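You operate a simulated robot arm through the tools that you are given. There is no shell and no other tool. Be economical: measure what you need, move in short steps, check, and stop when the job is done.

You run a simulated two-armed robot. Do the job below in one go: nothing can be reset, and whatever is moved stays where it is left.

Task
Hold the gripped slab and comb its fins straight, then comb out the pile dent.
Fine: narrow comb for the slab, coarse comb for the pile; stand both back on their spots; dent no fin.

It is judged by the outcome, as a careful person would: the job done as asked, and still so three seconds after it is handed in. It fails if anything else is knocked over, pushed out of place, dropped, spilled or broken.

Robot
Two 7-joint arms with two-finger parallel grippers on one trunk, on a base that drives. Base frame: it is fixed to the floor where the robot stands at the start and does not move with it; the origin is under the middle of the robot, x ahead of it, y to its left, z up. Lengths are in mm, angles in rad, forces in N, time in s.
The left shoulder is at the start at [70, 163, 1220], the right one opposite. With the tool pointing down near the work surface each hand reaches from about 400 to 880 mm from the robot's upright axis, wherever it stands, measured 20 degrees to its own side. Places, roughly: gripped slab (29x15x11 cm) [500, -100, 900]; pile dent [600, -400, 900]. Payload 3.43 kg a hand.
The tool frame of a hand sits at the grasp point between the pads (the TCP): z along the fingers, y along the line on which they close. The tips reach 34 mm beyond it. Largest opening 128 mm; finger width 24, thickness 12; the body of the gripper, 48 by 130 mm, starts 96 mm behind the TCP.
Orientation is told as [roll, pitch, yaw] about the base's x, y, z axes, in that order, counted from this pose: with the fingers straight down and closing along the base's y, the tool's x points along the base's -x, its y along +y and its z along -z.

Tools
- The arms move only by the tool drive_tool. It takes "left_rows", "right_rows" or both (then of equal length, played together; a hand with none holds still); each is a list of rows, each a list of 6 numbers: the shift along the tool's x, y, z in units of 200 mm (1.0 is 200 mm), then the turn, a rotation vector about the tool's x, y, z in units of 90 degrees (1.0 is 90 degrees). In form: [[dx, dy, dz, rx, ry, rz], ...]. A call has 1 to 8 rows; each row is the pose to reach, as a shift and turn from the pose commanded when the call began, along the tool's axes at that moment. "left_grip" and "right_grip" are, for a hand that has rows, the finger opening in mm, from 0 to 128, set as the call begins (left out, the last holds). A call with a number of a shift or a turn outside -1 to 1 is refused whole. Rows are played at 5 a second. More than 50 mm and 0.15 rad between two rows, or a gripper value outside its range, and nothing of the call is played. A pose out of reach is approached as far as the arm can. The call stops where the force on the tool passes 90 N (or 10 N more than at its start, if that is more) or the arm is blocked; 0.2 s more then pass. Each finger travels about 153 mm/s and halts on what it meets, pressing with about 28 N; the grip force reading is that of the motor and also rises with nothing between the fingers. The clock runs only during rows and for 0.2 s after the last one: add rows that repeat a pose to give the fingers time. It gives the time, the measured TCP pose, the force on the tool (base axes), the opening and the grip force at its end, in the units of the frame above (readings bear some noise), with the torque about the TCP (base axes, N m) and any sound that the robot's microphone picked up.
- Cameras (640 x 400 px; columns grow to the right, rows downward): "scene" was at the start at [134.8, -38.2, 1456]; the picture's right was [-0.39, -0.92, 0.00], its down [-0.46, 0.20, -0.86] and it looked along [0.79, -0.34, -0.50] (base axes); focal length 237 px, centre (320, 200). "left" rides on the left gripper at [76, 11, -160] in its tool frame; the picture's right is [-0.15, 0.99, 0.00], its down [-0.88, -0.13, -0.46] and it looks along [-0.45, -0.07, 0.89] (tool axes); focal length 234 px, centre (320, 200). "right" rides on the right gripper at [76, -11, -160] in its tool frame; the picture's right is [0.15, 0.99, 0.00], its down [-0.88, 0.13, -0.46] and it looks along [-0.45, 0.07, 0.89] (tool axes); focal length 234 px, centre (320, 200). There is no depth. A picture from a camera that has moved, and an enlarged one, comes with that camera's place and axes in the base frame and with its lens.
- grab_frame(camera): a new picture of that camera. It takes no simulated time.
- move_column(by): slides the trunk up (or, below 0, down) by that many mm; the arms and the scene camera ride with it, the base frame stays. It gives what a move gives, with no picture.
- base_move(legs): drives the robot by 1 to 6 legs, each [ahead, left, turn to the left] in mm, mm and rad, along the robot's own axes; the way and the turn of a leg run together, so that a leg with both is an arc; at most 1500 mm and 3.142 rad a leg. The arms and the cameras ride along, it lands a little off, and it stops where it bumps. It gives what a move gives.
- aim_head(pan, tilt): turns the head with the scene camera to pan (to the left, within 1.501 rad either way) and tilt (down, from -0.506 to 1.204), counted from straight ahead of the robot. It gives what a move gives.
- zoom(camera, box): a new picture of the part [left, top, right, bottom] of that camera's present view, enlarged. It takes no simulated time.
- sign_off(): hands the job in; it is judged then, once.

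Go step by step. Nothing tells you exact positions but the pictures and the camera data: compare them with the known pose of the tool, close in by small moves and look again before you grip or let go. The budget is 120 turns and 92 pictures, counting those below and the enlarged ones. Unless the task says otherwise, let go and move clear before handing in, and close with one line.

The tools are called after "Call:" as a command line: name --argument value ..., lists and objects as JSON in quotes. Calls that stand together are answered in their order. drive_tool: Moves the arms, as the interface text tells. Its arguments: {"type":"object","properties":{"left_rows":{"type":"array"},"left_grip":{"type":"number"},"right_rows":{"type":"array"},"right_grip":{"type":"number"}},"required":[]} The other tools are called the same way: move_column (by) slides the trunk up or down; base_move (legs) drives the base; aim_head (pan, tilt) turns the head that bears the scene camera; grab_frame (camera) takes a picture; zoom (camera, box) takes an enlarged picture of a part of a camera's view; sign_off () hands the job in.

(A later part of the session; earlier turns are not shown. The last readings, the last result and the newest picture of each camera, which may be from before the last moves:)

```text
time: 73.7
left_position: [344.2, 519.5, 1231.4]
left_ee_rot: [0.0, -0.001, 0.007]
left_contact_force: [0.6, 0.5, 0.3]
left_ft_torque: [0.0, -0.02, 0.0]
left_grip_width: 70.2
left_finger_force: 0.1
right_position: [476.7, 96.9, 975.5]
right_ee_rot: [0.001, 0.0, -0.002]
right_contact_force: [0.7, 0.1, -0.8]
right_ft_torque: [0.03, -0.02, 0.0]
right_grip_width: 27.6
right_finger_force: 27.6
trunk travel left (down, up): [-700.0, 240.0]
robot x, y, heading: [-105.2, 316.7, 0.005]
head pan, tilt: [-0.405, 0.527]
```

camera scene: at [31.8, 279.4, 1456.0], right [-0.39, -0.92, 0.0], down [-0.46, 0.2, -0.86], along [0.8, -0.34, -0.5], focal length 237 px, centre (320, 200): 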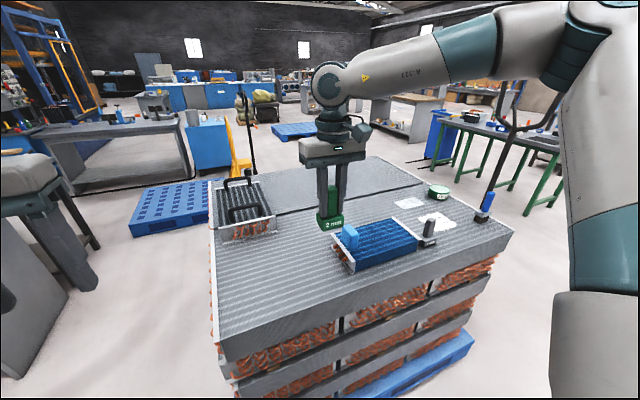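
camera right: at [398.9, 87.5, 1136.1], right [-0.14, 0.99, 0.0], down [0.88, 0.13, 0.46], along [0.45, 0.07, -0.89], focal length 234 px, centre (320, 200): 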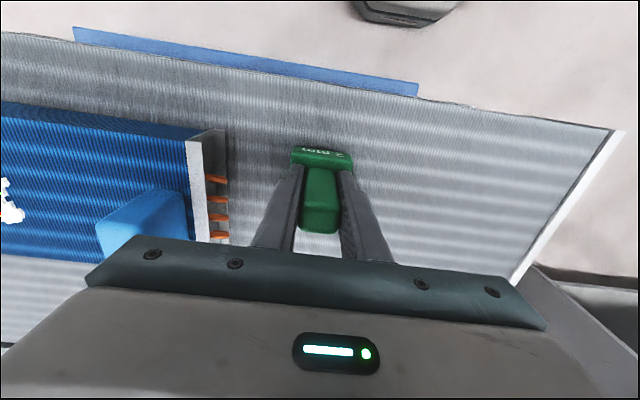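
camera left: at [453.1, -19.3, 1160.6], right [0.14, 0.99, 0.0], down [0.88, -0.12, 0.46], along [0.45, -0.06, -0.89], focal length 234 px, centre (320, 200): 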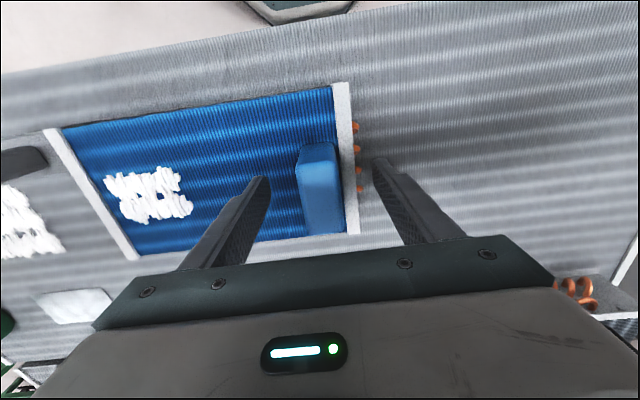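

Call:
drive_tool --right_rows '[[0, 0.007, 0.005, 0, 0, 0], [0, 0.007, 0.005, 0, 0, 0]]'

Call:
drive_tool --right_rows '[[0, 0, 0.004, 0, 0, 0], [0, 0, 0.004, 0, 0, 0]]'

Call:
zoom --camera "scene" --box '[300, 240, 360, 285]'

```text
time: 74.3
left_position: [344.9, 519.6, 1228.5]
left_ee_rot: [0.0, -0.001, 0.005]
left_contact_force: [0.4, 0.5, -1.2]
left_ft_torque: [0.0, 0.02, 0.01]
left_grip_width: 69.9
left_finger_force: 0.1
right_position: [476.8, 99.2, 975.5]
right_ee_rot: [0.0, 0.002, -0.002]
right_contact_force: [-1.1, 0.7, -1.0]
right_ft_torque: [0.0, -0.01, 0.02]
right_grip_width: 27.5
right_finger_force: 28.7
trunk travel left (down, up): [-700.0, 240.0]
robot x, y, heading: [-104.8, 318.3, 0.005]
head pan, tilt: [-0.405, 0.527]
```

```text
time: 74.9
left_position: [344.7, 520.4, 1229.6]
left_ee_rot: [-0.001, 0.001, 0.006]
left_contact_force: [-0.4, 0.6, -0.4]
left_ft_torque: [0.0, 0.0, -0.02]
left_grip_width: 69.9
left_finger_force: 0.1
right_position: [477.2, 100.1, 973.0]
right_ee_rot: [-0.001, 0.001, -0.001]
right_contact_force: [-0.1, -0.3, -1.4]
right_ft_torque: [0.02, 0.01, 0.02]
right_grip_width: 27.6
right_finger_force: 28.0
trunk travel left (down, up): [-700.0, 240.0]
robot x, y, heading: [-105.4, 317.1, 0.005]
head pan, tilt: [-0.405, 0.527]
```

```text
8.89 times, centred on (330, 262) of scene
camera zoom: at [31.9, 280.2, 1456.0], right [-0.39, -0.92, 0.0], down [-0.46, 0.2, -0.86], along [0.8, -0.34, -0.5], focal length 2103 px, centre (231, -356)
```

zoom: 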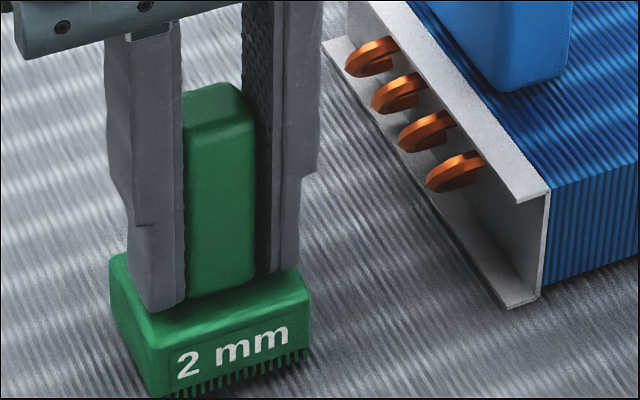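

Call:
drive_tool --right_rows '[[0, 0, 0.005, 0, 0, 0], [0, 0, 0.005, 0, 0, 0]]'

Call:
drive_tool --right_rows '[[0, 0, 0.004, 0, 0, 0], [0, 0, 0.004, 0, 0, 0]]'

```text
time: 75.5
left_position: [344.9, 520.1, 1229.7]
left_ee_rot: [0.001, -0.001, 0.004]
left_contact_force: [0.4, 0.3, -0.4]
left_ft_torque: [0.01, -0.01, 0.04]
left_grip_width: 70.2
left_finger_force: 0.1
right_position: [477.3, 99.6, 972.3]
right_ee_rot: [0.002, 0.0, -0.001]
right_contact_force: [0.9, -0.3, -0.8]
right_ft_torque: [-0.05, -0.01, -0.05]
right_grip_width: 27.6
right_finger_force: 27.4
trunk travel left (down, up): [-700.0, 240.0]
robot x, y, heading: [-103.9, 318.6, 0.002]
head pan, tilt: [-0.405, 0.527]
```

```text
time: 76.1
left_position: [343.9, 521.0, 1230.4]
left_ee_rot: [-0.001, -0.003, 0.005]
left_contact_force: [0.0, 0.4, 0.0]
left_ft_torque: [0.0, 0.01, 0.0]
left_grip_width: 70.1
left_finger_force: 0.0
right_position: [477.3, 99.7, 972.2]
right_ee_rot: [0.002, -0.003, -0.002]
right_contact_force: [1.3, -1.1, 5.2]
right_ft_torque: [-0.04, -0.14, -0.04]
right_grip_width: 27.4
right_finger_force: 28.0
trunk travel left (down, up): [-700.0, 240.0]
robot x, y, heading: [-100.8, 320.0, 0.006]
head pan, tilt: [-0.405, 0.527]
```

Contact felt (about 6 N): the comb is standing. I open the fingers modestly and rise straight up.

Call:
drive_tool --right_rows '[[0, 0, 0, 0, 0, 0], [0, 0, 0, 0, 0, 0], [0, 0, 0, 0, 0, 0], [0, 0, -0.2, 0, 0, 0], [0, 0, -0.45, 0, 0, 0], [0, 0, -0.7, 0, 0, 0], [0, 0, -0.95, 0, 0, 0], [0, 0, -0.95, 0, 0, 0]]' --right_grip 80

Call:
zoom --camera "right" --box '[240, 110, 400, 210]'

Call:
zoom --camera "scene" --box '[300, 200, 444, 300]'

```text
time: 77.9
left_position: [346.3, 519.6, 1229.7]
left_ee_rot: [-0.001, -0.001, 0.006]
left_contact_force: [0.5, 0.2, 0.4]
left_ft_torque: [0.02, 0.02, 0.01]
left_grip_width: 69.9
left_finger_force: 0.0
right_position: [479.6, 100.2, 1164.5]
right_ee_rot: [0.0, 0.0, -0.002]
right_contact_force: [-0.3, -0.5, -0.6]
right_ft_torque: [0.0, 0.04, 0.01]
right_grip_width: 79.9
right_finger_force: 0.0
trunk travel left (down, up): [-700.0, 240.0]
robot x, y, heading: [-108.5, 319.6, 0.002]
head pan, tilt: [-0.405, 0.527]
```

```text
4.00 times, centred on (320, 160) of right
camera zoom: at [401.3, 88.9, 1324.8], right [-0.14, 0.99, 0.0], down [0.88, 0.13, 0.46], along [0.45, 0.07, -0.89], focal length 937 px, centre (320, 360)
```

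zoom: 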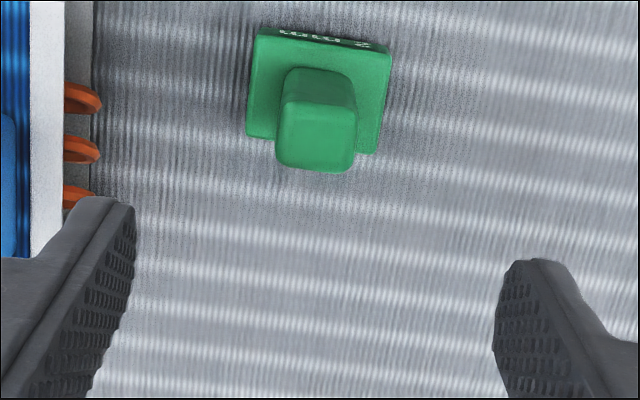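

```text
4.00 times, centred on (372, 250) of scene
camera zoom: at [32.6, 280.0, 1455.9], right [-0.39, -0.92, 0.0], down [-0.46, 0.2, -0.86], along [0.8, -0.34, -0.5], focal length 946 px, centre (112, 0)
```

zoom: 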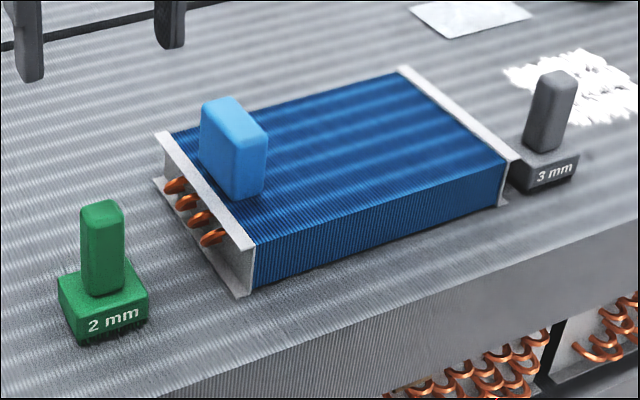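

Green comb is back on its spot. Now I drive back for the grey (3 mm) comb.

Call:
base_move --legs '[[0, -353, 0], [100, 0, 0]]'

Call:
drive_tool --right_rows '[[0.15, -0.08, 0, 0, 0, 0], [0.3, -0.16, 0, 0, 0, 0], [0.45, -0.24, 0.1, 0, 0, 0], [0.5, -0.25, 0.25, 0, 0, 0], [0.5, -0.25, 0.25, 0, 0, 0]]'

Call:
zoom --camera "right" --box '[240, 110, 400, 210]'

```text
time: 81.0
left_position: [448.5, 175.2, 1230.0]
left_ee_rot: [0.0, -0.001, 0.007]
left_contact_force: [0.3, -0.7, -1.0]
left_ft_torque: [-0.01, 0.03, -0.01]
left_grip_width: 70.3
left_finger_force: 0.0
right_position: [582.5, -243.3, 1164.8]
right_ee_rot: [0.001, 0.001, 0.001]
right_contact_force: [-0.1, 0.4, 0.2]
right_ft_torque: [0.01, 0.0, 0.02]
right_grip_width: 79.9
right_finger_force: 0.1
trunk travel left (down, up): [-700.0, 240.0]
robot x, y, heading: [0.8, -26.6, 0.007]
head pan, tilt: [-0.405, 0.527]
```

```text
time: 82.2
left_position: [448.8, 174.7, 1229.2]
left_ee_rot: [-0.001, 0.0, 0.009]
left_contact_force: [-0.1, -0.5, 0.3]
left_ft_torque: [-0.01, -0.02, -0.01]
left_grip_width: 70.1
left_finger_force: 0.1
right_position: [483.1, -292.7, 1116.3]
right_ee_rot: [0.0, 0.001, 0.001]
right_contact_force: [-0.9, -0.3, 0.0]
right_ft_torque: [-0.03, -0.01, -0.04]
right_grip_width: 79.8
right_finger_force: 0.1
trunk travel left (down, up): [-700.0, 240.0]
robot x, y, heading: [0.3, -31.3, 0.009]
head pan, tilt: [-0.405, 0.527]
```

```text
4.00 times, centred on (320, 160) of right
camera zoom: at [405.9, -304.3, 1277.2], right [-0.15, 0.99, 0.0], down [0.88, 0.13, 0.46], along [0.45, 0.07, -0.89], focal length 937 px, centre (320, 360)
```

zoom: 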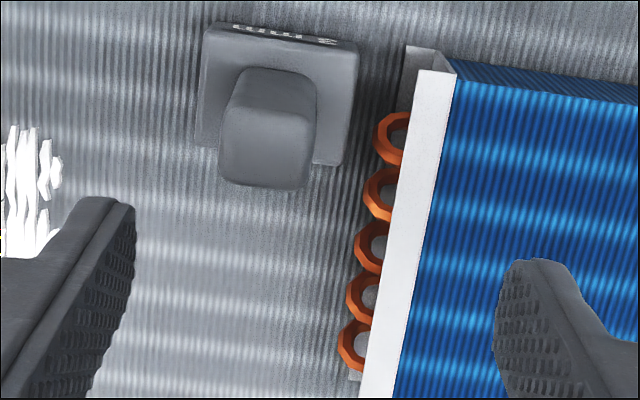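

Grey comb at about [478, −309]; the slab's coils are close, so I narrow the opening to 40 mm and approach in two steps.

Call:
drive_tool --right_rows '[[0.028, -0.081, 0.0, 0, 0, 0], [0.028, -0.081, 0.2, 0, 0, 0], [0.028, -0.081, 0.33, 0, 0, 0], [0.028, -0.081, 0.33, 0, 0, 0]]' --right_grip 42

Call:
zoom --camera "right" --box '[240, 110, 400, 210]'

Call:
zoom --camera "scene" --box '[310, 220, 406, 310]'

```text
time: 83.2
left_position: [446.9, 174.6, 1229.9]
left_ee_rot: [0.0, -0.003, 0.009]
left_contact_force: [-0.3, 0.1, 0.5]
left_ft_torque: [0.01, 0.0, -0.03]
left_grip_width: 70.0
left_finger_force: 0.0
right_position: [477.5, -308.1, 1048.7]
right_ee_rot: [0.001, -0.001, 0.002]
right_contact_force: [-0.1, 0.2, -0.2]
right_ft_torque: [-0.02, 0.01, 0.01]
right_grip_width: 41.9
right_finger_force: 0.1
trunk travel left (down, up): [-700.0, 240.0]
robot x, y, heading: [2.7, -28.3, 0.01]
head pan, tilt: [-0.405, 0.527]
```

```text
4.00 times, centred on (320, 160) of right
camera zoom: at [399.7, -320.1, 1209.9], right [-0.15, 0.99, 0.0], down [0.88, 0.13, 0.46], along [0.45, 0.07, -0.89], focal length 937 px, centre (320, 360)
```

zoom: 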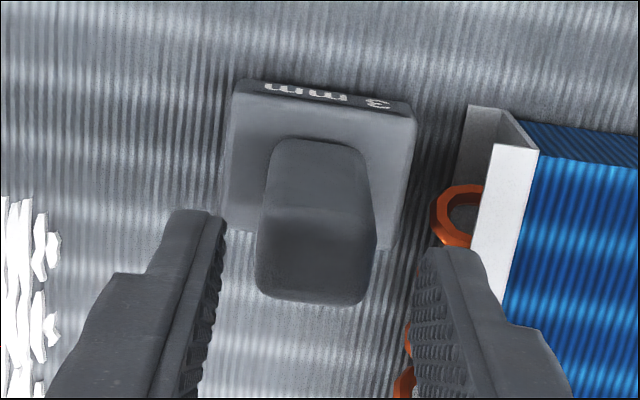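

```text
4.44 times, centred on (358, 265) of scene
camera zoom: at [135.2, -65.9, 1456.1], right [-0.39, -0.92, 0.0], down [-0.46, 0.19, -0.86], along [0.8, -0.33, -0.5], focal length 1051 px, centre (151, -89)
```

zoom: 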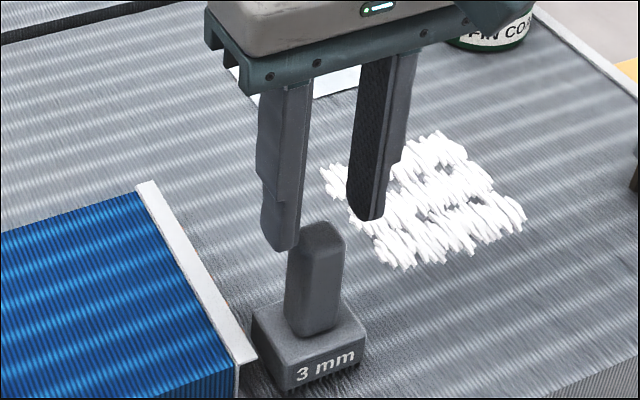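

Call:
drive_tool --right_rows '[[0, 0, 0.15, 0, 0, 0], [0, 0, 0.3, 0, 0, 0], [0, 0, 0.355, 0, 0, 0], [0, 0, 0.355, 0, 0, 0]]'

Call:
zoom --camera "right" --box '[240, 110, 400, 210]'

```text
time: 84.2
left_position: [448.9, 174.1, 1229.1]
left_ee_rot: [-0.001, -0.002, 0.009]
left_contact_force: [-0.3, 0.0, 0.9]
left_ft_torque: [0.0, 0.03, 0.0]
left_grip_width: 70.1
left_finger_force: 0.1
right_position: [478.9, -308.3, 979.2]
right_ee_rot: [0.001, 0.001, 0.001]
right_contact_force: [-0.3, -0.7, 0.4]
right_ft_torque: [0.01, 0.03, -0.03]
right_grip_width: 41.9
right_finger_force: 0.1
trunk travel left (down, up): [-700.0, 240.0]
robot x, y, heading: [-2.9, -27.7, 0.014]
head pan, tilt: [-0.405, 0.527]
```

```text
4.00 times, centred on (320, 160) of right
camera zoom: at [401.2, -319.7, 1139.5], right [-0.15, 0.99, 0.0], down [0.88, 0.13, 0.46], along [0.45, 0.07, -0.89], focal length 937 px, centre (320, 360)
```

zoom: 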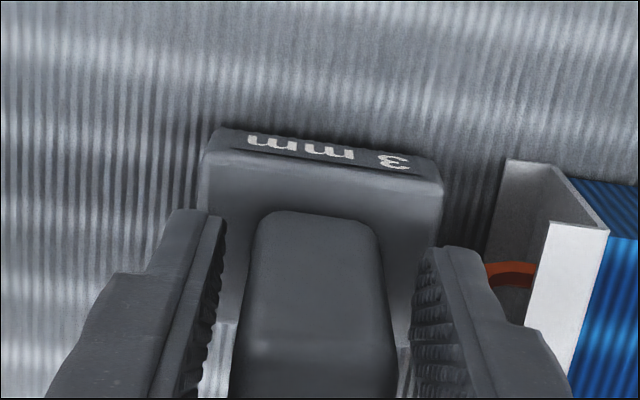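

Well centred. Lower 3 mm more, close, and lift.

Call:
drive_tool --right_rows '[[0, 0, 0.016, 0, 0, 0], [0, 0, 0.016, 0, 0, 0], [0, 0, 0.016, 0, 0, 0]]' --right_grip 10

Call:
drive_tool --right_rows '[[0, 0, -0.05, 0, 0, 0], [0, 0, -0.2, 0, 0, 0], [0, 0, -0.4, 0, 0, 0], [0, 0, -0.4, 0, 0, 0]]'

Call:
grab_frame --camera "scene"

```text
time: 85.0
left_position: [446.7, 176.1, 1229.7]
left_ee_rot: [-0.001, -0.003, 0.009]
left_contact_force: [-0.1, -0.4, -0.5]
left_ft_torque: [0.03, 0.0, -0.02]
left_grip_width: 70.2
left_finger_force: 0.0
right_position: [479.3, -306.9, 977.0]
right_ee_rot: [-0.001, -0.002, 0.002]
right_contact_force: [3.6, -2.0, 24.2]
right_ft_torque: [0.0, -0.17, -0.03]
right_grip_width: 27.8
right_finger_force: 28.0
trunk travel left (down, up): [-700.0, 240.0]
robot x, y, heading: [-1.0, -30.6, 0.009]
head pan, tilt: [-0.405, 0.527]
```

```text
time: 86.0
left_position: [448.8, 174.5, 1228.4]
left_ee_rot: [0.0, -0.001, 0.01]
left_contact_force: [0.9, -0.9, 0.7]
left_ft_torque: [-0.02, 0.01, 0.02]
left_grip_width: 70.1
left_finger_force: 0.0
right_position: [479.4, -309.4, 1054.3]
right_ee_rot: [0.001, 0.002, 0.002]
right_contact_force: [0.1, 0.1, -1.8]
right_ft_torque: [0.0, -0.01, -0.02]
right_grip_width: 27.5
right_finger_force: 27.6
trunk travel left (down, up): [-700.0, 240.0]
robot x, y, heading: [0.9, -27.1, 0.008]
head pan, tilt: [-0.405, 0.527]
```

```text
32 pictures are left
camera scene: at [137.2, -65.9, 1455.9], right [-0.39, -0.92, 0.0], down [-0.46, 0.19, -0.86], along [0.8, -0.33, -0.5], focal length 237 px, centre (320, 200)
```

scene: 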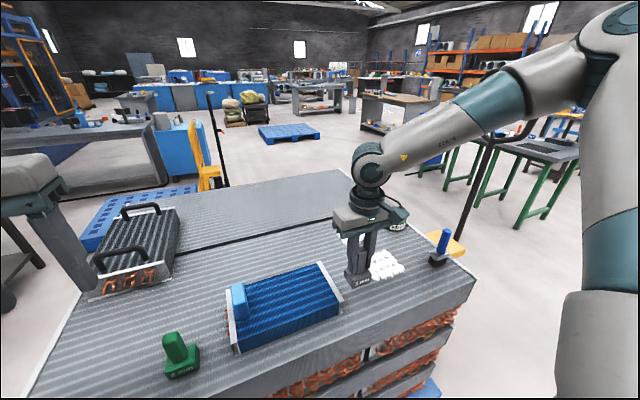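

The grey comb is held. Look at the pile dent for accurate extents.

Call:
grab_frame --camera "right"

Call:
zoom --camera "scene" --box '[330, 220, 458, 300]'

```text
31 pictures are left
camera right: at [400.6, -320.0, 1215.3], right [-0.15, 0.99, 0.0], down [0.88, 0.13, 0.45], along [0.45, 0.07, -0.89], focal length 234 px, centre (320, 200)
```

right: 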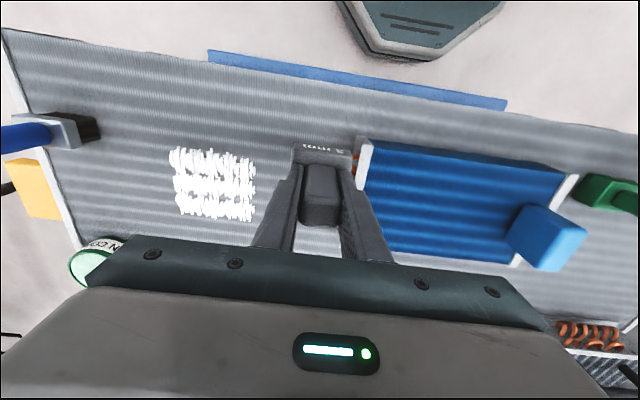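

```text
5.00 times, centred on (394, 260) of scene
camera zoom: at [137.2, -65.9, 1455.9], right [-0.39, -0.92, 0.0], down [-0.46, 0.19, -0.86], along [0.8, -0.33, -0.5], focal length 1183 px, centre (-50, -100)
```

zoom: 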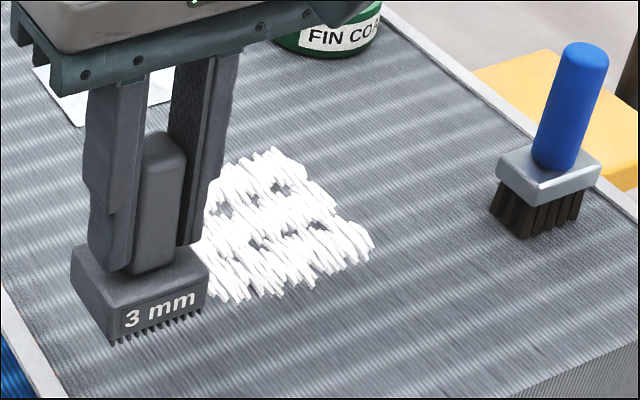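

Call:
drive_tool --right_rows '[[0, -0.2, 0, 0, 0, -0.001], [0, -0.4, 0, 0, 0, -0.001], [0, -0.515, 0.1, 0, 0, -0.001], [0, -0.515, 0.3, 0, 0, -0.001], [0, -0.515, 0.35, 0, 0, -0.001], [0, -0.515, 0.35, 0, 0, -0.001]]'

Call:
drive_tool --right_rows '[[0, 0, 0.015, 0, 0, 0], [0, 0, 0.025, 0, 0, 0], [0, 0, 0.025, 0, 0, 0]]'

Call:
zoom --camera "scene" --box '[330, 220, 458, 310]'

```text
time: 87.4
left_position: [448.1, 175.0, 1229.9]
left_ee_rot: [0.0, -0.001, 0.009]
left_contact_force: [0.3, 0.6, -0.3]
left_ft_torque: [-0.01, 0.01, -0.03]
left_grip_width: 70.2
left_finger_force: 0.1
right_position: [474.8, -411.2, 982.8]
right_ee_rot: [0.0, -0.001, 0.003]
right_contact_force: [0.4, 0.3, -1.4]
right_ft_torque: [-0.03, -0.02, 0.02]
right_grip_width: 27.7
right_finger_force: 28.1
trunk travel left (down, up): [-700.0, 240.0]
robot x, y, heading: [1.5, -30.4, 0.008]
head pan, tilt: [-0.405, 0.527]
```

```text
time: 88.2
left_position: [448.0, 175.1, 1228.9]
left_ee_rot: [0.001, -0.002, 0.011]
left_contact_force: [0.0, 0.6, -0.6]
left_ft_torque: [0.0, -0.04, 0.02]
left_grip_width: 69.7
left_finger_force: 0.0
right_position: [477.0, -412.9, 979.0]
right_ee_rot: [0.003, 0.0, 0.003]
right_contact_force: [-0.5, -0.1, -1.5]
right_ft_torque: [0.03, -0.03, -0.03]
right_grip_width: 27.8
right_finger_force: 28.1
trunk travel left (down, up): [-700.0, 240.0]
robot x, y, heading: [0.1, -32.2, 0.009]
head pan, tilt: [-0.405, 0.527]
```

```text
4.44 times, centred on (394, 265) of scene
camera zoom: at [136.2, -65.7, 1456.0], right [-0.39, -0.92, 0.0], down [-0.46, 0.19, -0.86], along [0.8, -0.33, -0.5], focal length 1051 px, centre (-9, -89)
```

zoom: 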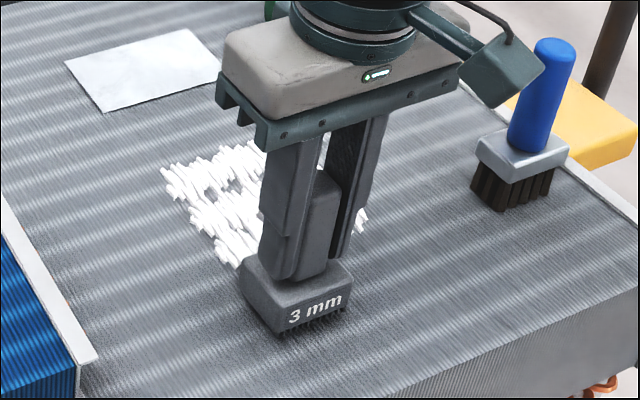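

Call:
drive_tool --right_rows '[[0, 0, 0.006, 0, 0, 0], [0, 0, 0.006, 0, 0, 0]]'

Call:
drive_tool --right_rows '[[0, 0, 0.004, 0, 0, 0], [0, 0, 0.004, 0, 0, 0]]'

```text
time: 88.8
left_position: [448.4, 174.0, 1229.8]
left_ee_rot: [0.001, -0.002, 0.009]
left_contact_force: [-0.4, -0.4, -0.2]
left_ft_torque: [-0.03, 0.01, 0.02]
left_grip_width: 70.0
left_finger_force: 0.1
right_position: [476.9, -413.6, 976.6]
right_ee_rot: [0.0, -0.001, 0.004]
right_contact_force: [0.3, 0.5, -0.7]
right_ft_torque: [-0.02, 0.0, 0.02]
right_grip_width: 27.7
right_finger_force: 27.8
trunk travel left (down, up): [-700.0, 240.0]
robot x, y, heading: [1.4, -27.5, 0.01]
head pan, tilt: [-0.405, 0.527]
```

```text
time: 89.4
left_position: [448.4, 175.2, 1229.9]
left_ee_rot: [0.0, -0.001, 0.009]
left_contact_force: [-0.7, 0.1, -0.5]
left_ft_torque: [-0.03, -0.02, -0.01]
left_grip_width: 69.9
left_finger_force: 0.0
right_position: [477.3, -411.8, 977.0]
right_ee_rot: [0.0, 0.0, 0.005]
right_contact_force: [-0.3, -0.3, -0.2]
right_ft_torque: [0.0, -0.01, -0.02]
right_grip_width: 27.6
right_finger_force: 27.6
trunk travel left (down, up): [-700.0, 240.0]
robot x, y, heading: [2.6, -28.6, 0.009]
head pan, tilt: [-0.405, 0.527]
```

Call:
drive_tool --right_rows '[[0, 0, 0.003, 0, 0, 0.003], [0, 0, 0.003, 0, 0, 0.003]]'

Call:
drive_tool --right_rows '[[0, 0, 0.002, 0, 0, 0], [0, 0, 0.002, 0, 0, 0]]'

```text
time: 90.0
left_position: [447.7, 175.4, 1229.2]
left_ee_rot: [0.0, -0.001, 0.01]
left_contact_force: [-0.2, 0.6, -0.8]
left_ft_torque: [-0.02, -0.02, 0.0]
left_grip_width: 70.0
left_finger_force: 0.1
right_position: [477.9, -412.7, 976.8]
right_ee_rot: [0.0, 0.001, -0.003]
right_contact_force: [-0.3, 0.5, 2.0]
right_ft_torque: [0.03, -0.01, 0.01]
right_grip_width: 27.5
right_finger_force: 28.2
trunk travel left (down, up): [-700.0, 240.0]
robot x, y, heading: [2.1, -30.8, 0.007]
head pan, tilt: [-0.405, 0.527]
```

```text
time: 90.6
left_position: [448.1, 176.0, 1229.7]
left_ee_rot: [0.0, 0.0, 0.01]
left_contact_force: [-0.1, -0.9, -1.0]
left_ft_torque: [0.0, -0.02, 0.01]
left_grip_width: 70.1
left_finger_force: 0.0
right_position: [477.5, -412.5, 977.2]
right_ee_rot: [-0.001, -0.001, -0.002]
right_contact_force: [-0.2, 0.2, 4.9]
right_ft_torque: [0.01, -0.11, -0.05]
right_grip_width: 27.6
right_finger_force: 27.8
trunk travel left (down, up): [-700.0, 240.0]
robot x, y, heading: [-3.6, -31.3, 0.006]
head pan, tilt: [-0.405, 0.527]
```

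About 6 N contact; a touch more and stroke +x.

Call:
drive_tool --right_rows '[[0, 0, 0.002, 0, 0, 0], [-0.035, 0, 0.002, 0, 0, 0], [-0.07, 0, 0.002, 0, 0, 0], [-0.105, 0, 0.002, 0, 0, 0], [-0.14, 0, 0.002, 0, 0, 0]]'

Call:
zoom --camera "scene" --box '[330, 220, 458, 310]'

```text
time: 91.8
left_position: [448.2, 175.5, 1229.9]
left_ee_rot: [-0.001, -0.003, 0.008]
left_contact_force: [-0.4, -0.1, 0.0]
left_ft_torque: [0.0, -0.01, 0.0]
left_grip_width: 69.8
left_finger_force: 0.0
right_position: [505.3, -411.9, 976.7]
right_ee_rot: [0.0, -0.001, -0.002]
right_contact_force: [-1.3, -0.2, 4.9]
right_ft_torque: [0.05, -0.01, -0.02]
right_grip_width: 27.6
right_finger_force: 28.2
trunk travel left (down, up): [-700.0, 240.0]
robot x, y, heading: [1.9, -30.9, 0.007]
head pan, tilt: [-0.405, 0.527]
```

```text
4.44 times, centred on (394, 265) of scene
camera zoom: at [135.4, -65.0, 1456.1], right [-0.39, -0.92, 0.0], down [-0.46, 0.19, -0.86], along [0.8, -0.33, -0.5], focal length 1051 px, centre (-9, -89)
```

zoom: 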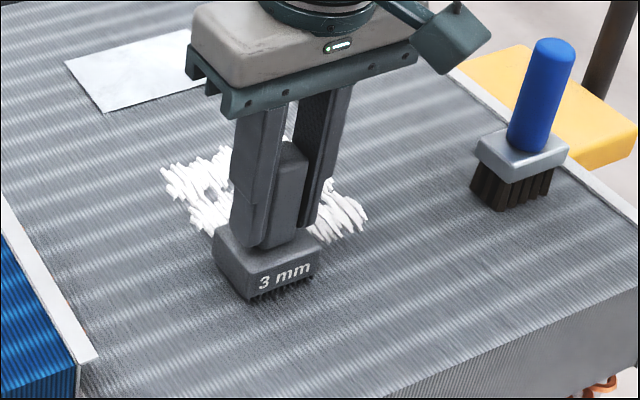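

Call:
drive_tool --right_rows '[[-0.035, 0, 0.0015, 0, 0, 0], [-0.07, 0, 0.002, 0, 0, 0], [-0.105, 0, 0.002, 0, 0, 0], [-0.14, 0, 0.0025, 0, 0, 0], [-0.175, 0, 0.003, 0, 0, 0], [-0.21, 0, 0.003, 0, 0, 0]]'

```text
time: 93.2
left_position: [445.9, 175.9, 1230.4]
left_ee_rot: [-0.002, -0.003, 0.009]
left_contact_force: [-0.2, 0.5, 0.6]
left_ft_torque: [0.03, 0.02, -0.03]
left_grip_width: 70.0
left_finger_force: 0.1
right_position: [545.9, -413.2, 975.9]
right_ee_rot: [-0.002, -0.001, -0.001]
right_contact_force: [-6.2, 0.5, 15.4]
right_ft_torque: [0.13, 0.24, -0.01]
right_grip_width: 27.7
right_finger_force: 27.8
trunk travel left (down, up): [-700.0, 240.0]
robot x, y, heading: [1.2, -27.5, 0.006]
head pan, tilt: [-0.405, 0.527]
```

Call:
drive_tool --right_rows '[[-0.035, 0, -0.001, 0, 0, 0], [-0.07, 0, -0.001, 0, 0, 0], [-0.105, 0, -0.0005, 0, 0, 0], [-0.14, 0, -0.0005, 0, 0, 0], [-0.175, 0, 0.0, 0, 0, 0], [-0.21, 0, 0, 0, 0, 0]]'

Call:
zoom --camera "scene" --box '[330, 220, 458, 310]'

```text
time: 94.6
left_position: [448.6, 174.9, 1229.7]
left_ee_rot: [0.0, 0.001, 0.009]
left_contact_force: [0.5, 0.4, -0.5]
left_ft_torque: [0.01, -0.02, 0.0]
left_grip_width: 69.8
left_finger_force: 0.0
right_position: [590.0, -413.6, 976.8]
right_ee_rot: [0.0, -0.001, -0.002]
right_contact_force: [-1.0, -0.1, 4.0]
right_ft_torque: [0.01, -0.04, -0.04]
right_grip_width: 27.4
right_finger_force: 28.1
trunk travel left (down, up): [-700.0, 240.0]
robot x, y, heading: [2.9, -30.3, 0.005]
head pan, tilt: [-0.405, 0.527]
```

```text
4.44 times, centred on (394, 265) of scene
camera zoom: at [135.5, -65.1, 1456.1], right [-0.39, -0.92, 0.0], down [-0.46, 0.19, -0.86], along [0.8, -0.33, -0.5], focal length 1051 px, centre (-9, -89)
```

zoom: 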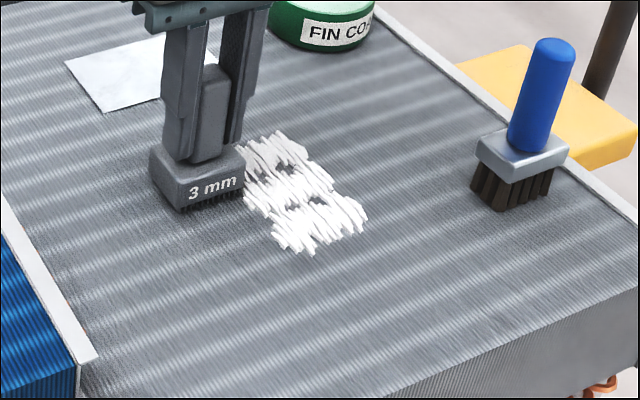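

The swath behind the comb is straight. Continue to the far end.

Call:
drive_tool --right_rows '[[-0.035, 0, 0.001, 0, 0, 0], [-0.07, 0, 0.001, 0, 0, 0], [-0.105, 0, 0.0015, 0, 0, 0], [-0.14, 0, 0.0015, 0, 0, 0], [-0.175, 0, 0.002, 0, 0, 0], [-0.21, 0, 0.002, 0, 0, 0]]'

Call:
drive_tool --right_rows '[[0, 0, -0.06, 0, 0, 0], [0, -0.09, -0.06, 0, 0, 0], [0, -0.18, -0.06, 0, 0, 0], [0, -0.18, -0.01, 0, 0, 0], [0, -0.18, -0.004, 0, 0, 0], [0, -0.18, -0.002, 0, 0, 0]]'

Call:
zoom --camera "scene" --box '[330, 210, 458, 300]'

```text
time: 96.0
left_position: [447.0, 175.6, 1230.7]
left_ee_rot: [-0.001, -0.002, 0.006]
left_contact_force: [0.3, -0.8, 0.2]
left_ft_torque: [-0.05, -0.02, 0.02]
left_grip_width: 70.0
left_finger_force: 0.1
right_position: [630.9, -414.9, 976.7]
right_ee_rot: [0.0, -0.001, -0.002]
right_contact_force: [-2.1, -0.3, 8.1]
right_ft_torque: [0.01, 0.0, 0.0]
right_grip_width: 27.8
right_finger_force: 27.7
trunk travel left (down, up): [-700.0, 240.0]
robot x, y, heading: [1.0, -30.2, 0.009]
head pan, tilt: [-0.405, 0.527]
```

```text
time: 97.4
left_position: [447.8, 174.7, 1230.3]
left_ee_rot: [0.0, -0.001, 0.01]
left_contact_force: [-0.2, -0.5, 0.1]
left_ft_torque: [0.01, -0.01, 0.03]
left_grip_width: 70.1
left_finger_force: 0.0
right_position: [631.5, -450.3, 975.6]
right_ee_rot: [0.0, -0.004, -0.001]
right_contact_force: [2.3, -1.2, 6.7]
right_ft_torque: [-0.03, -0.23, -0.03]
right_grip_width: 27.4
right_finger_force: 28.0
trunk travel left (down, up): [-700.0, 240.0]
robot x, y, heading: [-1.6, -30.7, 0.008]
head pan, tilt: [-0.405, 0.527]
```

```text
4.44 times, centred on (394, 255) of scene
camera zoom: at [135.8, -65.3, 1456.2], right [-0.39, -0.92, 0.0], down [-0.46, 0.19, -0.86], along [0.8, -0.33, -0.5], focal length 1051 px, centre (-9, -44)
```

zoom: 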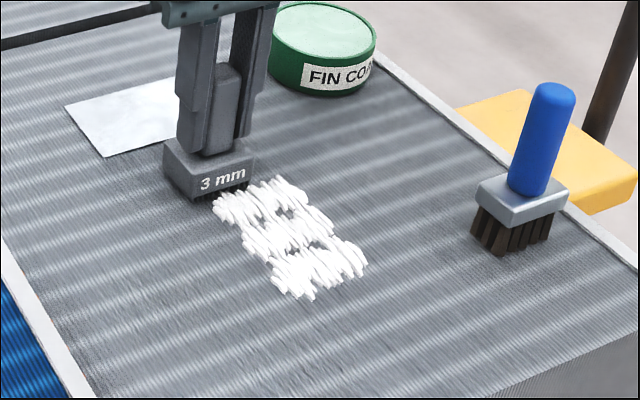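

Call:
drive_tool --right_rows '[[0.035, 0, 0, 0, 0, 0], [0.07, 0, -0.0005, 0, 0, 0], [0.105, 0, -0.0005, 0, 0, 0], [0.14, 0, -0.001, 0, 0, 0], [0.175, 0, -0.001, 0, 0, 0], [0.21, 0, -0.001, 0, 0, 0]]'

```text
time: 98.8
left_position: [447.6, 175.2, 1230.7]
left_ee_rot: [0.001, -0.001, 0.009]
left_contact_force: [0.2, 0.3, 0.9]
left_ft_torque: [0.02, 0.02, 0.04]
left_grip_width: 70.1
left_finger_force: 0.1
right_position: [588.4, -448.4, 976.4]
right_ee_rot: [0.0, -0.001, -0.002]
right_contact_force: [3.2, 1.6, 12.3]
right_ft_torque: [0.02, -0.4, 0.04]
right_grip_width: 27.9
right_finger_force: 28.1
trunk travel left (down, up): [-700.0, 240.0]
robot x, y, heading: [0.1, -28.3, 0.01]
head pan, tilt: [-0.405, 0.527]
```

Call:
drive_tool --right_rows '[[0.035, 0, -0.001, 0, 0, 0], [0.07, 0, -0.0015, 0, 0, 0], [0.105, 0, -0.0015, 0, 0, 0], [0.14, 0, -0.002, 0, 0, 0], [0.175, 0, -0.002, 0, 0, 0], [0.21, 0, -0.0025, 0, 0, 0], [0.245, 0, -0.003, 0, 0, 0]]'

Call:
zoom --camera "scene" --box '[330, 210, 458, 300]'

```text
time: 100.4
left_position: [448.0, 175.5, 1229.7]
left_ee_rot: [-0.002, -0.003, 0.008]
left_contact_force: [-0.5, -1.0, -0.2]
left_ft_torque: [0.02, -0.03, 0.02]
left_grip_width: 70.1
left_finger_force: 0.1
right_position: [540.8, -450.9, 976.3]
right_ee_rot: [0.0, 0.0, -0.001]
right_contact_force: [3.8, 0.6, 8.6]
right_ft_torque: [0.06, -0.35, -0.02]
right_grip_width: 27.5
right_finger_force: 27.7
trunk travel left (down, up): [-700.0, 240.0]
robot x, y, heading: [1.5, -28.6, 0.012]
head pan, tilt: [-0.405, 0.527]
```

```text
4.44 times, centred on (394, 255) of scene
camera zoom: at [135.5, -65.1, 1456.1], right [-0.39, -0.92, 0.0], down [-0.46, 0.19, -0.86], along [0.8, -0.33, -0.5], focal length 1051 px, centre (-9, -44)
```

zoom: 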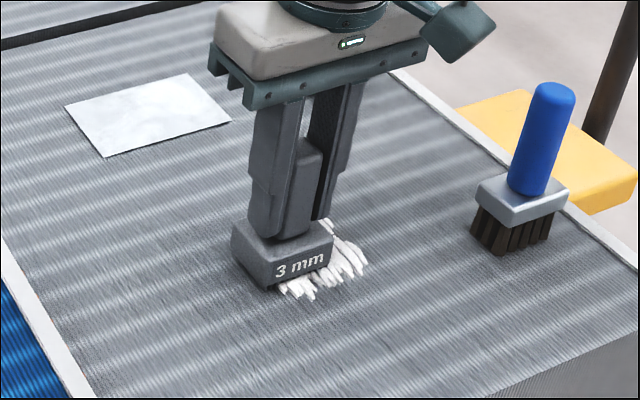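

Working well. Finish this pass, then shift to y ≈ −486 for the third.

Call:
drive_tool --right_rows '[[0.035, 0, -0.0005, 0, 0, 0], [0.07, 0, -0.0005, 0, 0, 0], [0.105, 0, -0.001, 0, 0, 0], [0.14, 0, -0.001, 0, 0, 0], [0.175, 0, -0.001, 0, 0, 0], [0.21, 0, -0.0015, 0, 0, 0], [0.245, 0, -0.0015, 0, 0, 0], [0.29, 0, -0.0015, 0, 0, 0]]'

Call:
drive_tool --right_rows '[[0, 0, -0.06, 0, 0, 0], [0, -0.09, -0.06, 0, 0, 0], [0, -0.17, -0.06, 0, 0, 0], [0, -0.17, -0.01, 0, 0, 0], [0, -0.17, -0.004, 0, 0, 0], [0, -0.17, -0.002, 0, 0, 0]]'

Call:
zoom --camera "scene" --box '[330, 210, 458, 300]'

```text
time: 102.2
left_position: [447.5, 175.9, 1230.3]
left_ee_rot: [-0.001, -0.003, 0.007]
left_contact_force: [1.0, -0.2, -0.3]
left_ft_torque: [-0.02, 0.01, 0.04]
left_grip_width: 70.0
left_finger_force: 0.0
right_position: [483.0, -447.3, 976.0]
right_ee_rot: [0.0, -0.001, -0.001]
right_contact_force: [5.0, 0.3, 19.3]
right_ft_torque: [0.11, -0.23, -0.04]
right_grip_width: 27.9
right_finger_force: 27.8
trunk travel left (down, up): [-700.0, 240.0]
robot x, y, heading: [0.3, -30.1, 0.01]
head pan, tilt: [-0.405, 0.527]
```

```text
time: 103.6
left_position: [447.6, 175.9, 1229.5]
left_ee_rot: [0.0, -0.001, 0.008]
left_contact_force: [-0.2, -0.3, 0.0]
left_ft_torque: [-0.01, 0.02, 0.01]
left_grip_width: 70.1
left_finger_force: 0.0
right_position: [483.6, -483.4, 976.5]
right_ee_rot: [0.001, -0.001, -0.002]
right_contact_force: [0.2, -1.0, 0.4]
right_ft_torque: [-0.03, 0.0, 0.01]
right_grip_width: 27.4
right_finger_force: 27.7
trunk travel left (down, up): [-700.0, 240.0]
robot x, y, heading: [4.4, -28.6, 0.009]
head pan, tilt: [-0.405, 0.527]
```

```text
4.44 times, centred on (394, 255) of scene
camera zoom: at [136.0, -65.6, 1456.1], right [-0.39, -0.92, 0.0], down [-0.46, 0.19, -0.86], along [0.8, -0.33, -0.5], focal length 1051 px, centre (-9, -44)
```

zoom: 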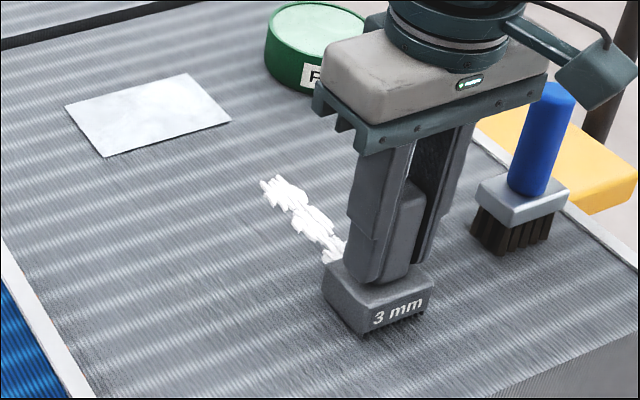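

Call:
drive_tool --right_rows '[[0, -0.005, 0.003, 0, 0, 0], [0, -0.005, 0.003, 0, 0, 0]]'

```text
time: 104.2
left_position: [448.7, 175.1, 1229.7]
left_ee_rot: [0.0, -0.002, 0.008]
left_contact_force: [0.5, -0.1, 0.5]
left_ft_torque: [0.02, 0.0, -0.01]
left_grip_width: 69.9
left_finger_force: 0.0
right_position: [484.7, -484.7, 977.3]
right_ee_rot: [0.0, -0.002, -0.002]
right_contact_force: [0.1, 2.2, 5.0]
right_ft_torque: [0.17, 0.04, 0.0]
right_grip_width: 27.7
right_finger_force: 27.9
trunk travel left (down, up): [-700.0, 240.0]
robot x, y, heading: [3.2, -29.1, 0.012]
head pan, tilt: [-0.405, 0.527]
```

Call:
drive_tool --right_rows '[[-0.02, 0, 0.002, 0, 0, 0], [-0.055, 0, 0.002, 0, 0, 0], [-0.09, 0, 0.0025, 0, 0, 0], [-0.125, 0, 0.003, 0, 0, 0], [-0.16, 0, 0.003, 0, 0, 0], [-0.195, 0, 0.0035, 0, 0, 0]]'

```text
time: 105.6
left_position: [447.3, 175.8, 1229.2]
left_ee_rot: [-0.002, -0.001, 0.009]
left_contact_force: [0.1, -0.3, 0.3]
left_ft_torque: [-0.01, -0.01, -0.01]
left_grip_width: 70.1
left_finger_force: 0.2
right_position: [521.8, -481.7, 975.7]
right_ee_rot: [0.0, -0.001, -0.002]
right_contact_force: [-3.2, -1.0, 12.5]
right_ft_torque: [0.05, 0.32, 0.0]
right_grip_width: 27.7
right_finger_force: 28.0
trunk travel left (down, up): [-700.0, 240.0]
robot x, y, heading: [-0.5, -30.0, 0.009]
head pan, tilt: [-0.405, 0.527]
```

Call:
drive_tool --right_rows '[[-0.035, 0, 0.0, 0, 0, 0], [-0.07, 0, 0.0, 0, 0, 0], [-0.105, 0, 0.0005, 0, 0, 0], [-0.14, 0, 0.0005, 0, 0, 0], [-0.175, 0, 0.001, 0, 0, 0], [-0.21, 0, 0.001, 0, 0, 0], [-0.245, 0, 0.001, 0, 0, 0]]'

Call:
drive_tool --right_rows '[[-0.035, 0, 0.0005, 0, 0, 0], [-0.07, 0, 0.0005, 0, 0, 0], [-0.105, 0, 0.001, 0, 0, 0], [-0.14, 0, 0.001, 0, 0, 0], [-0.175, 0, 0.0015, 0, 0, 0], [-0.21, 0, 0.0015, 0, 0, 0], [-0.245, 0, 0.002, 0, 0, 0], [-0.275, 0, 0.002, 0, 0, 0]]'

Call:
zoom --camera "scene" --box '[330, 210, 458, 300]'

```text
time: 107.2
left_position: [447.2, 176.8, 1228.9]
left_ee_rot: [-0.002, -0.001, 0.01]
left_contact_force: [-0.9, 0.8, -0.8]
left_ft_torque: [-0.05, 0.01, -0.01]
left_grip_width: 70.2
left_finger_force: 0.1
right_position: [569.5, -485.4, 976.4]
right_ee_rot: [0.002, 0.0, -0.003]
right_contact_force: [-3.4, 0.7, 10.6]
right_ft_torque: [-0.02, 0.15, -0.01]
right_grip_width: 28.0
right_finger_force: 27.8
trunk travel left (down, up): [-700.0, 240.0]
robot x, y, heading: [0.9, -30.9, 0.011]
head pan, tilt: [-0.405, 0.527]
```

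```text
time: 109.0
left_position: [446.0, 177.1, 1229.8]
left_ee_rot: [-0.002, -0.002, 0.009]
left_contact_force: [-0.4, -0.2, -1.3]
left_ft_torque: [-0.03, -0.04, 0.0]
left_grip_width: 70.0
left_finger_force: 0.0
right_position: [623.6, -483.5, 976.5]
right_ee_rot: [-0.002, -0.004, -0.004]
right_contact_force: [-2.9, -0.4, 9.3]
right_ft_torque: [0.09, 0.09, 0.01]
right_grip_width: 27.5
right_finger_force: 28.1
trunk travel left (down, up): [-700.0, 240.0]
robot x, y, heading: [4.8, -30.3, 0.012]
head pan, tilt: [-0.405, 0.527]
```

```text
4.44 times, centred on (394, 255) of scene
camera zoom: at [134.4, -64.5, 1456.2], right [-0.39, -0.92, 0.0], down [-0.46, 0.19, -0.87], along [0.8, -0.33, -0.5], focal length 1051 px, centre (-9, -44)
```

zoom: 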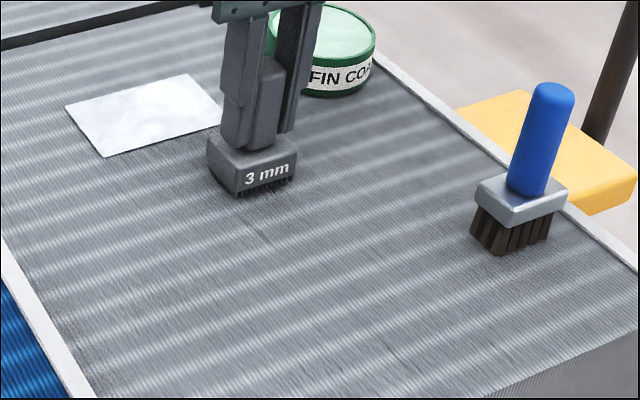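

The pile dent is out. A last 10 mm to clear the edge, then lift and look.

Call:
drive_tool --right_rows '[[-0.03, 0, 0.0, 0, 0, 0], [-0.055, 0, 0.0, 0, 0, 0], [-0.055, 0, -0.1, 0, 0, 0], [-0.055, 0, -0.3, 0, 0, 0], [-0.055, 0, -0.4, 0, 0, 0], [-0.055, 0, -0.4, 0, 0, 0]]'

Call:
drive_tool --right_rows '[[0.15, 0.16, 0.0, 0, 0, -0.001], [0.3, 0.33, 0.0, 0, 0, -0.002], [0.45, 0.5, 0, 0, 0, -0.002], [0.6, 0.68, 0, 0, 0, -0.002], [0.76, 0.87, 0, 0, 0, -0.002], [0.76, 0.87, 0, 0, 0, -0.002]]'

Call:
zoom --camera "scene" --box '[310, 210, 470, 310]'

```text
time: 110.4
left_position: [449.1, 174.4, 1229.3]
left_ee_rot: [0.002, 0.001, 0.008]
left_contact_force: [0.2, 0.9, 0.6]
left_ft_torque: [-0.01, -0.01, 0.01]
left_grip_width: 70.0
left_finger_force: 0.1
right_position: [636.0, -484.8, 1057.3]
right_ee_rot: [-0.001, 0.001, -0.003]
right_contact_force: [-0.5, -0.1, -2.1]
right_ft_torque: [0.0, 0.02, -0.01]
right_grip_width: 28.0
right_finger_force: 27.9
trunk travel left (down, up): [-700.0, 240.0]
robot x, y, heading: [-2.1, -30.7, 0.011]
head pan, tilt: [-0.405, 0.527]
```

```text
time: 111.8
left_position: [449.5, 173.7, 1229.2]
left_ee_rot: [0.0, 0.0, 0.01]
left_contact_force: [-0.1, 0.7, 0.3]
left_ft_torque: [0.04, 0.0, -0.02]
left_grip_width: 69.7
left_finger_force: 0.1
right_position: [487.3, -308.9, 1057.6]
right_ee_rot: [-0.001, -0.001, 0.0]
right_contact_force: [0.9, 0.2, -1.1]
right_ft_torque: [0.03, 0.0, -0.02]
right_grip_width: 27.6
right_finger_force: 27.4
trunk travel left (down, up): [-700.0, 240.0]
robot x, y, heading: [3.6, -29.5, 0.009]
head pan, tilt: [-0.405, 0.527]
```

```text
4.00 times, centred on (390, 260) of scene
camera zoom: at [136.7, -66.7, 1455.9], right [-0.39, -0.92, 0.0], down [-0.46, 0.2, -0.86], along [0.8, -0.33, -0.5], focal length 946 px, centre (40, -40)
```

zoom: 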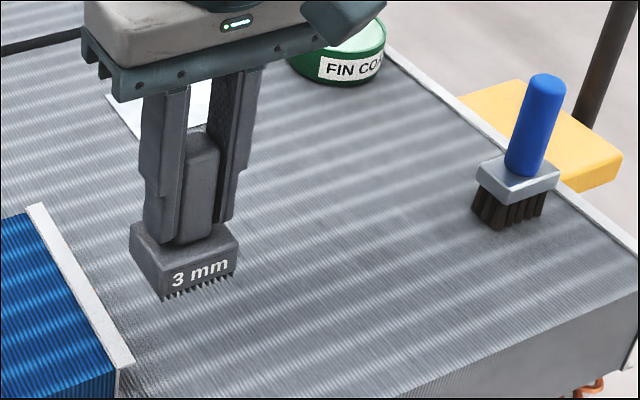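

Pile is clean. Stand the grey comb back at its spot (TCP [479, −308.5]).

Call:
drive_tool --right_rows '[[0.041, 0.0, 0.0, 0, 0, 0], [0.041, 0.0, 0.15, 0, 0, 0], [0.041, 0.0, 0.3, 0, 0, 0], [0.041, 0, 0.37, 0, 0, 0], [0.041, 0, 0.37, 0, 0, 0]]'

Call:
drive_tool --right_rows '[[0, 0, 0.015, 0, 0, 0], [0, 0, 0.02, 0, 0, 0], [0, 0, 0.02, 0, 0, 0]]'

Call:
drive_tool --right_rows '[[0, 0, 0.004, 0, 0, 0], [0, 0, 0.004, 0, 0, 0]]'

Call:
zoom --camera "right" --box '[240, 110, 400, 210]'

```text
time: 113.0
left_position: [449.6, 175.5, 1229.4]
left_ee_rot: [0.0, 0.001, 0.009]
left_contact_force: [0.7, 0.5, 0.6]
left_ft_torque: [0.0, 0.01, 0.0]
left_grip_width: 69.8
left_finger_force: 0.0
right_position: [476.2, -307.2, 981.3]
right_ee_rot: [0.0, -0.001, 0.002]
right_contact_force: [0.3, 0.8, -1.0]
right_ft_torque: [-0.02, -0.01, -0.02]
right_grip_width: 27.7
right_finger_force: 27.7
trunk travel left (down, up): [-700.0, 240.0]
robot x, y, heading: [1.2, -30.8, 0.009]
head pan, tilt: [-0.405, 0.527]
```

```text
time: 113.8
left_position: [448.8, 174.9, 1228.7]
left_ee_rot: [-0.001, -0.001, 0.01]
left_contact_force: [0.6, -0.5, 0.4]
left_ft_torque: [-0.03, 0.02, 0.01]
left_grip_width: 70.0
left_finger_force: 0.0
right_position: [477.1, -308.1, 977.5]
right_ee_rot: [0.001, 0.0, 0.004]
right_contact_force: [0.7, 0.0, -1.3]
right_ft_torque: [-0.05, 0.03, -0.03]
right_grip_width: 27.5
right_finger_force: 27.8
trunk travel left (down, up): [-700.0, 240.0]
robot x, y, heading: [2.0, -29.2, 0.009]
head pan, tilt: [-0.405, 0.527]
```

```text
time: 114.4
left_position: [448.5, 174.8, 1229.6]
left_ee_rot: [0.002, -0.003, 0.009]
left_contact_force: [0.6, -0.6, 0.1]
left_ft_torque: [0.0, -0.01, 0.03]
left_grip_width: 69.9
left_finger_force: 0.0
right_position: [477.9, -309.4, 977.2]
right_ee_rot: [0.001, -0.002, 0.001]
right_contact_force: [-0.6, -0.1, -1.6]
right_ft_torque: [0.0, -0.01, 0.01]
right_grip_width: 27.9
right_finger_force: 28.5
trunk travel left (down, up): [-700.0, 240.0]
robot x, y, heading: [1.4, -28.9, 0.01]
head pan, tilt: [-0.405, 0.527]
```

```text
4.00 times, centred on (320, 160) of right
camera zoom: at [399.8, -320.2, 1137.0], right [-0.15, 0.99, 0.0], down [0.88, 0.13, 0.46], along [0.45, 0.07, -0.89], focal length 937 px, centre (320, 360)
```

zoom: 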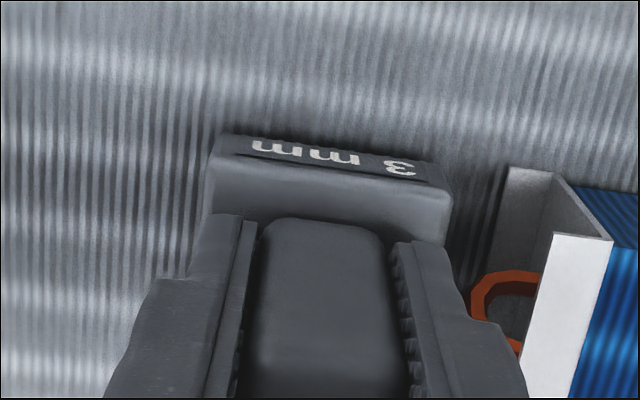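

Call:
drive_tool --right_rows '[[-0.005, 0, 0.004, 0, 0, 0], [-0.005, 0, 0.004, 0, 0, 0]]'

Call:
drive_tool --right_rows '[[0, 0, 0.003, 0, 0, 0], [0, 0, 0.003, 0, 0, 0]]'

```text
time: 115.0
left_position: [447.5, 176.9, 1229.9]
left_ee_rot: [0.0, -0.002, 0.008]
left_contact_force: [0.1, 0.6, -0.5]
left_ft_torque: [-0.03, -0.01, -0.03]
left_grip_width: 70.3
left_finger_force: 0.0
right_position: [478.2, -309.2, 975.6]
right_ee_rot: [-0.001, -0.002, 0.002]
right_contact_force: [-1.7, -0.7, 9.1]
right_ft_torque: [0.01, -0.01, 0.03]
right_grip_width: 27.6
right_finger_force: 27.8
trunk travel left (down, up): [-700.0, 240.0]
robot x, y, heading: [-1.6, -30.5, 0.009]
head pan, tilt: [-0.405, 0.527]
```

```text
time: 115.6
left_position: [448.5, 174.3, 1229.7]
left_ee_rot: [0.0, -0.001, 0.008]
left_contact_force: [1.1, -0.3, -0.2]
left_ft_torque: [-0.02, 0.0, -0.02]
left_grip_width: 70.0
left_finger_force: 0.0
right_position: [476.6, -309.0, 976.6]
right_ee_rot: [0.0, -0.004, 0.0]
right_contact_force: [2.2, -3.7, 21.5]
right_ft_torque: [-0.08, -0.03, -0.03]
right_grip_width: 27.7
right_finger_force: 28.0
trunk travel left (down, up): [-700.0, 240.0]
robot x, y, heading: [1.3, -27.5, 0.008]
head pan, tilt: [-0.405, 0.527]
```

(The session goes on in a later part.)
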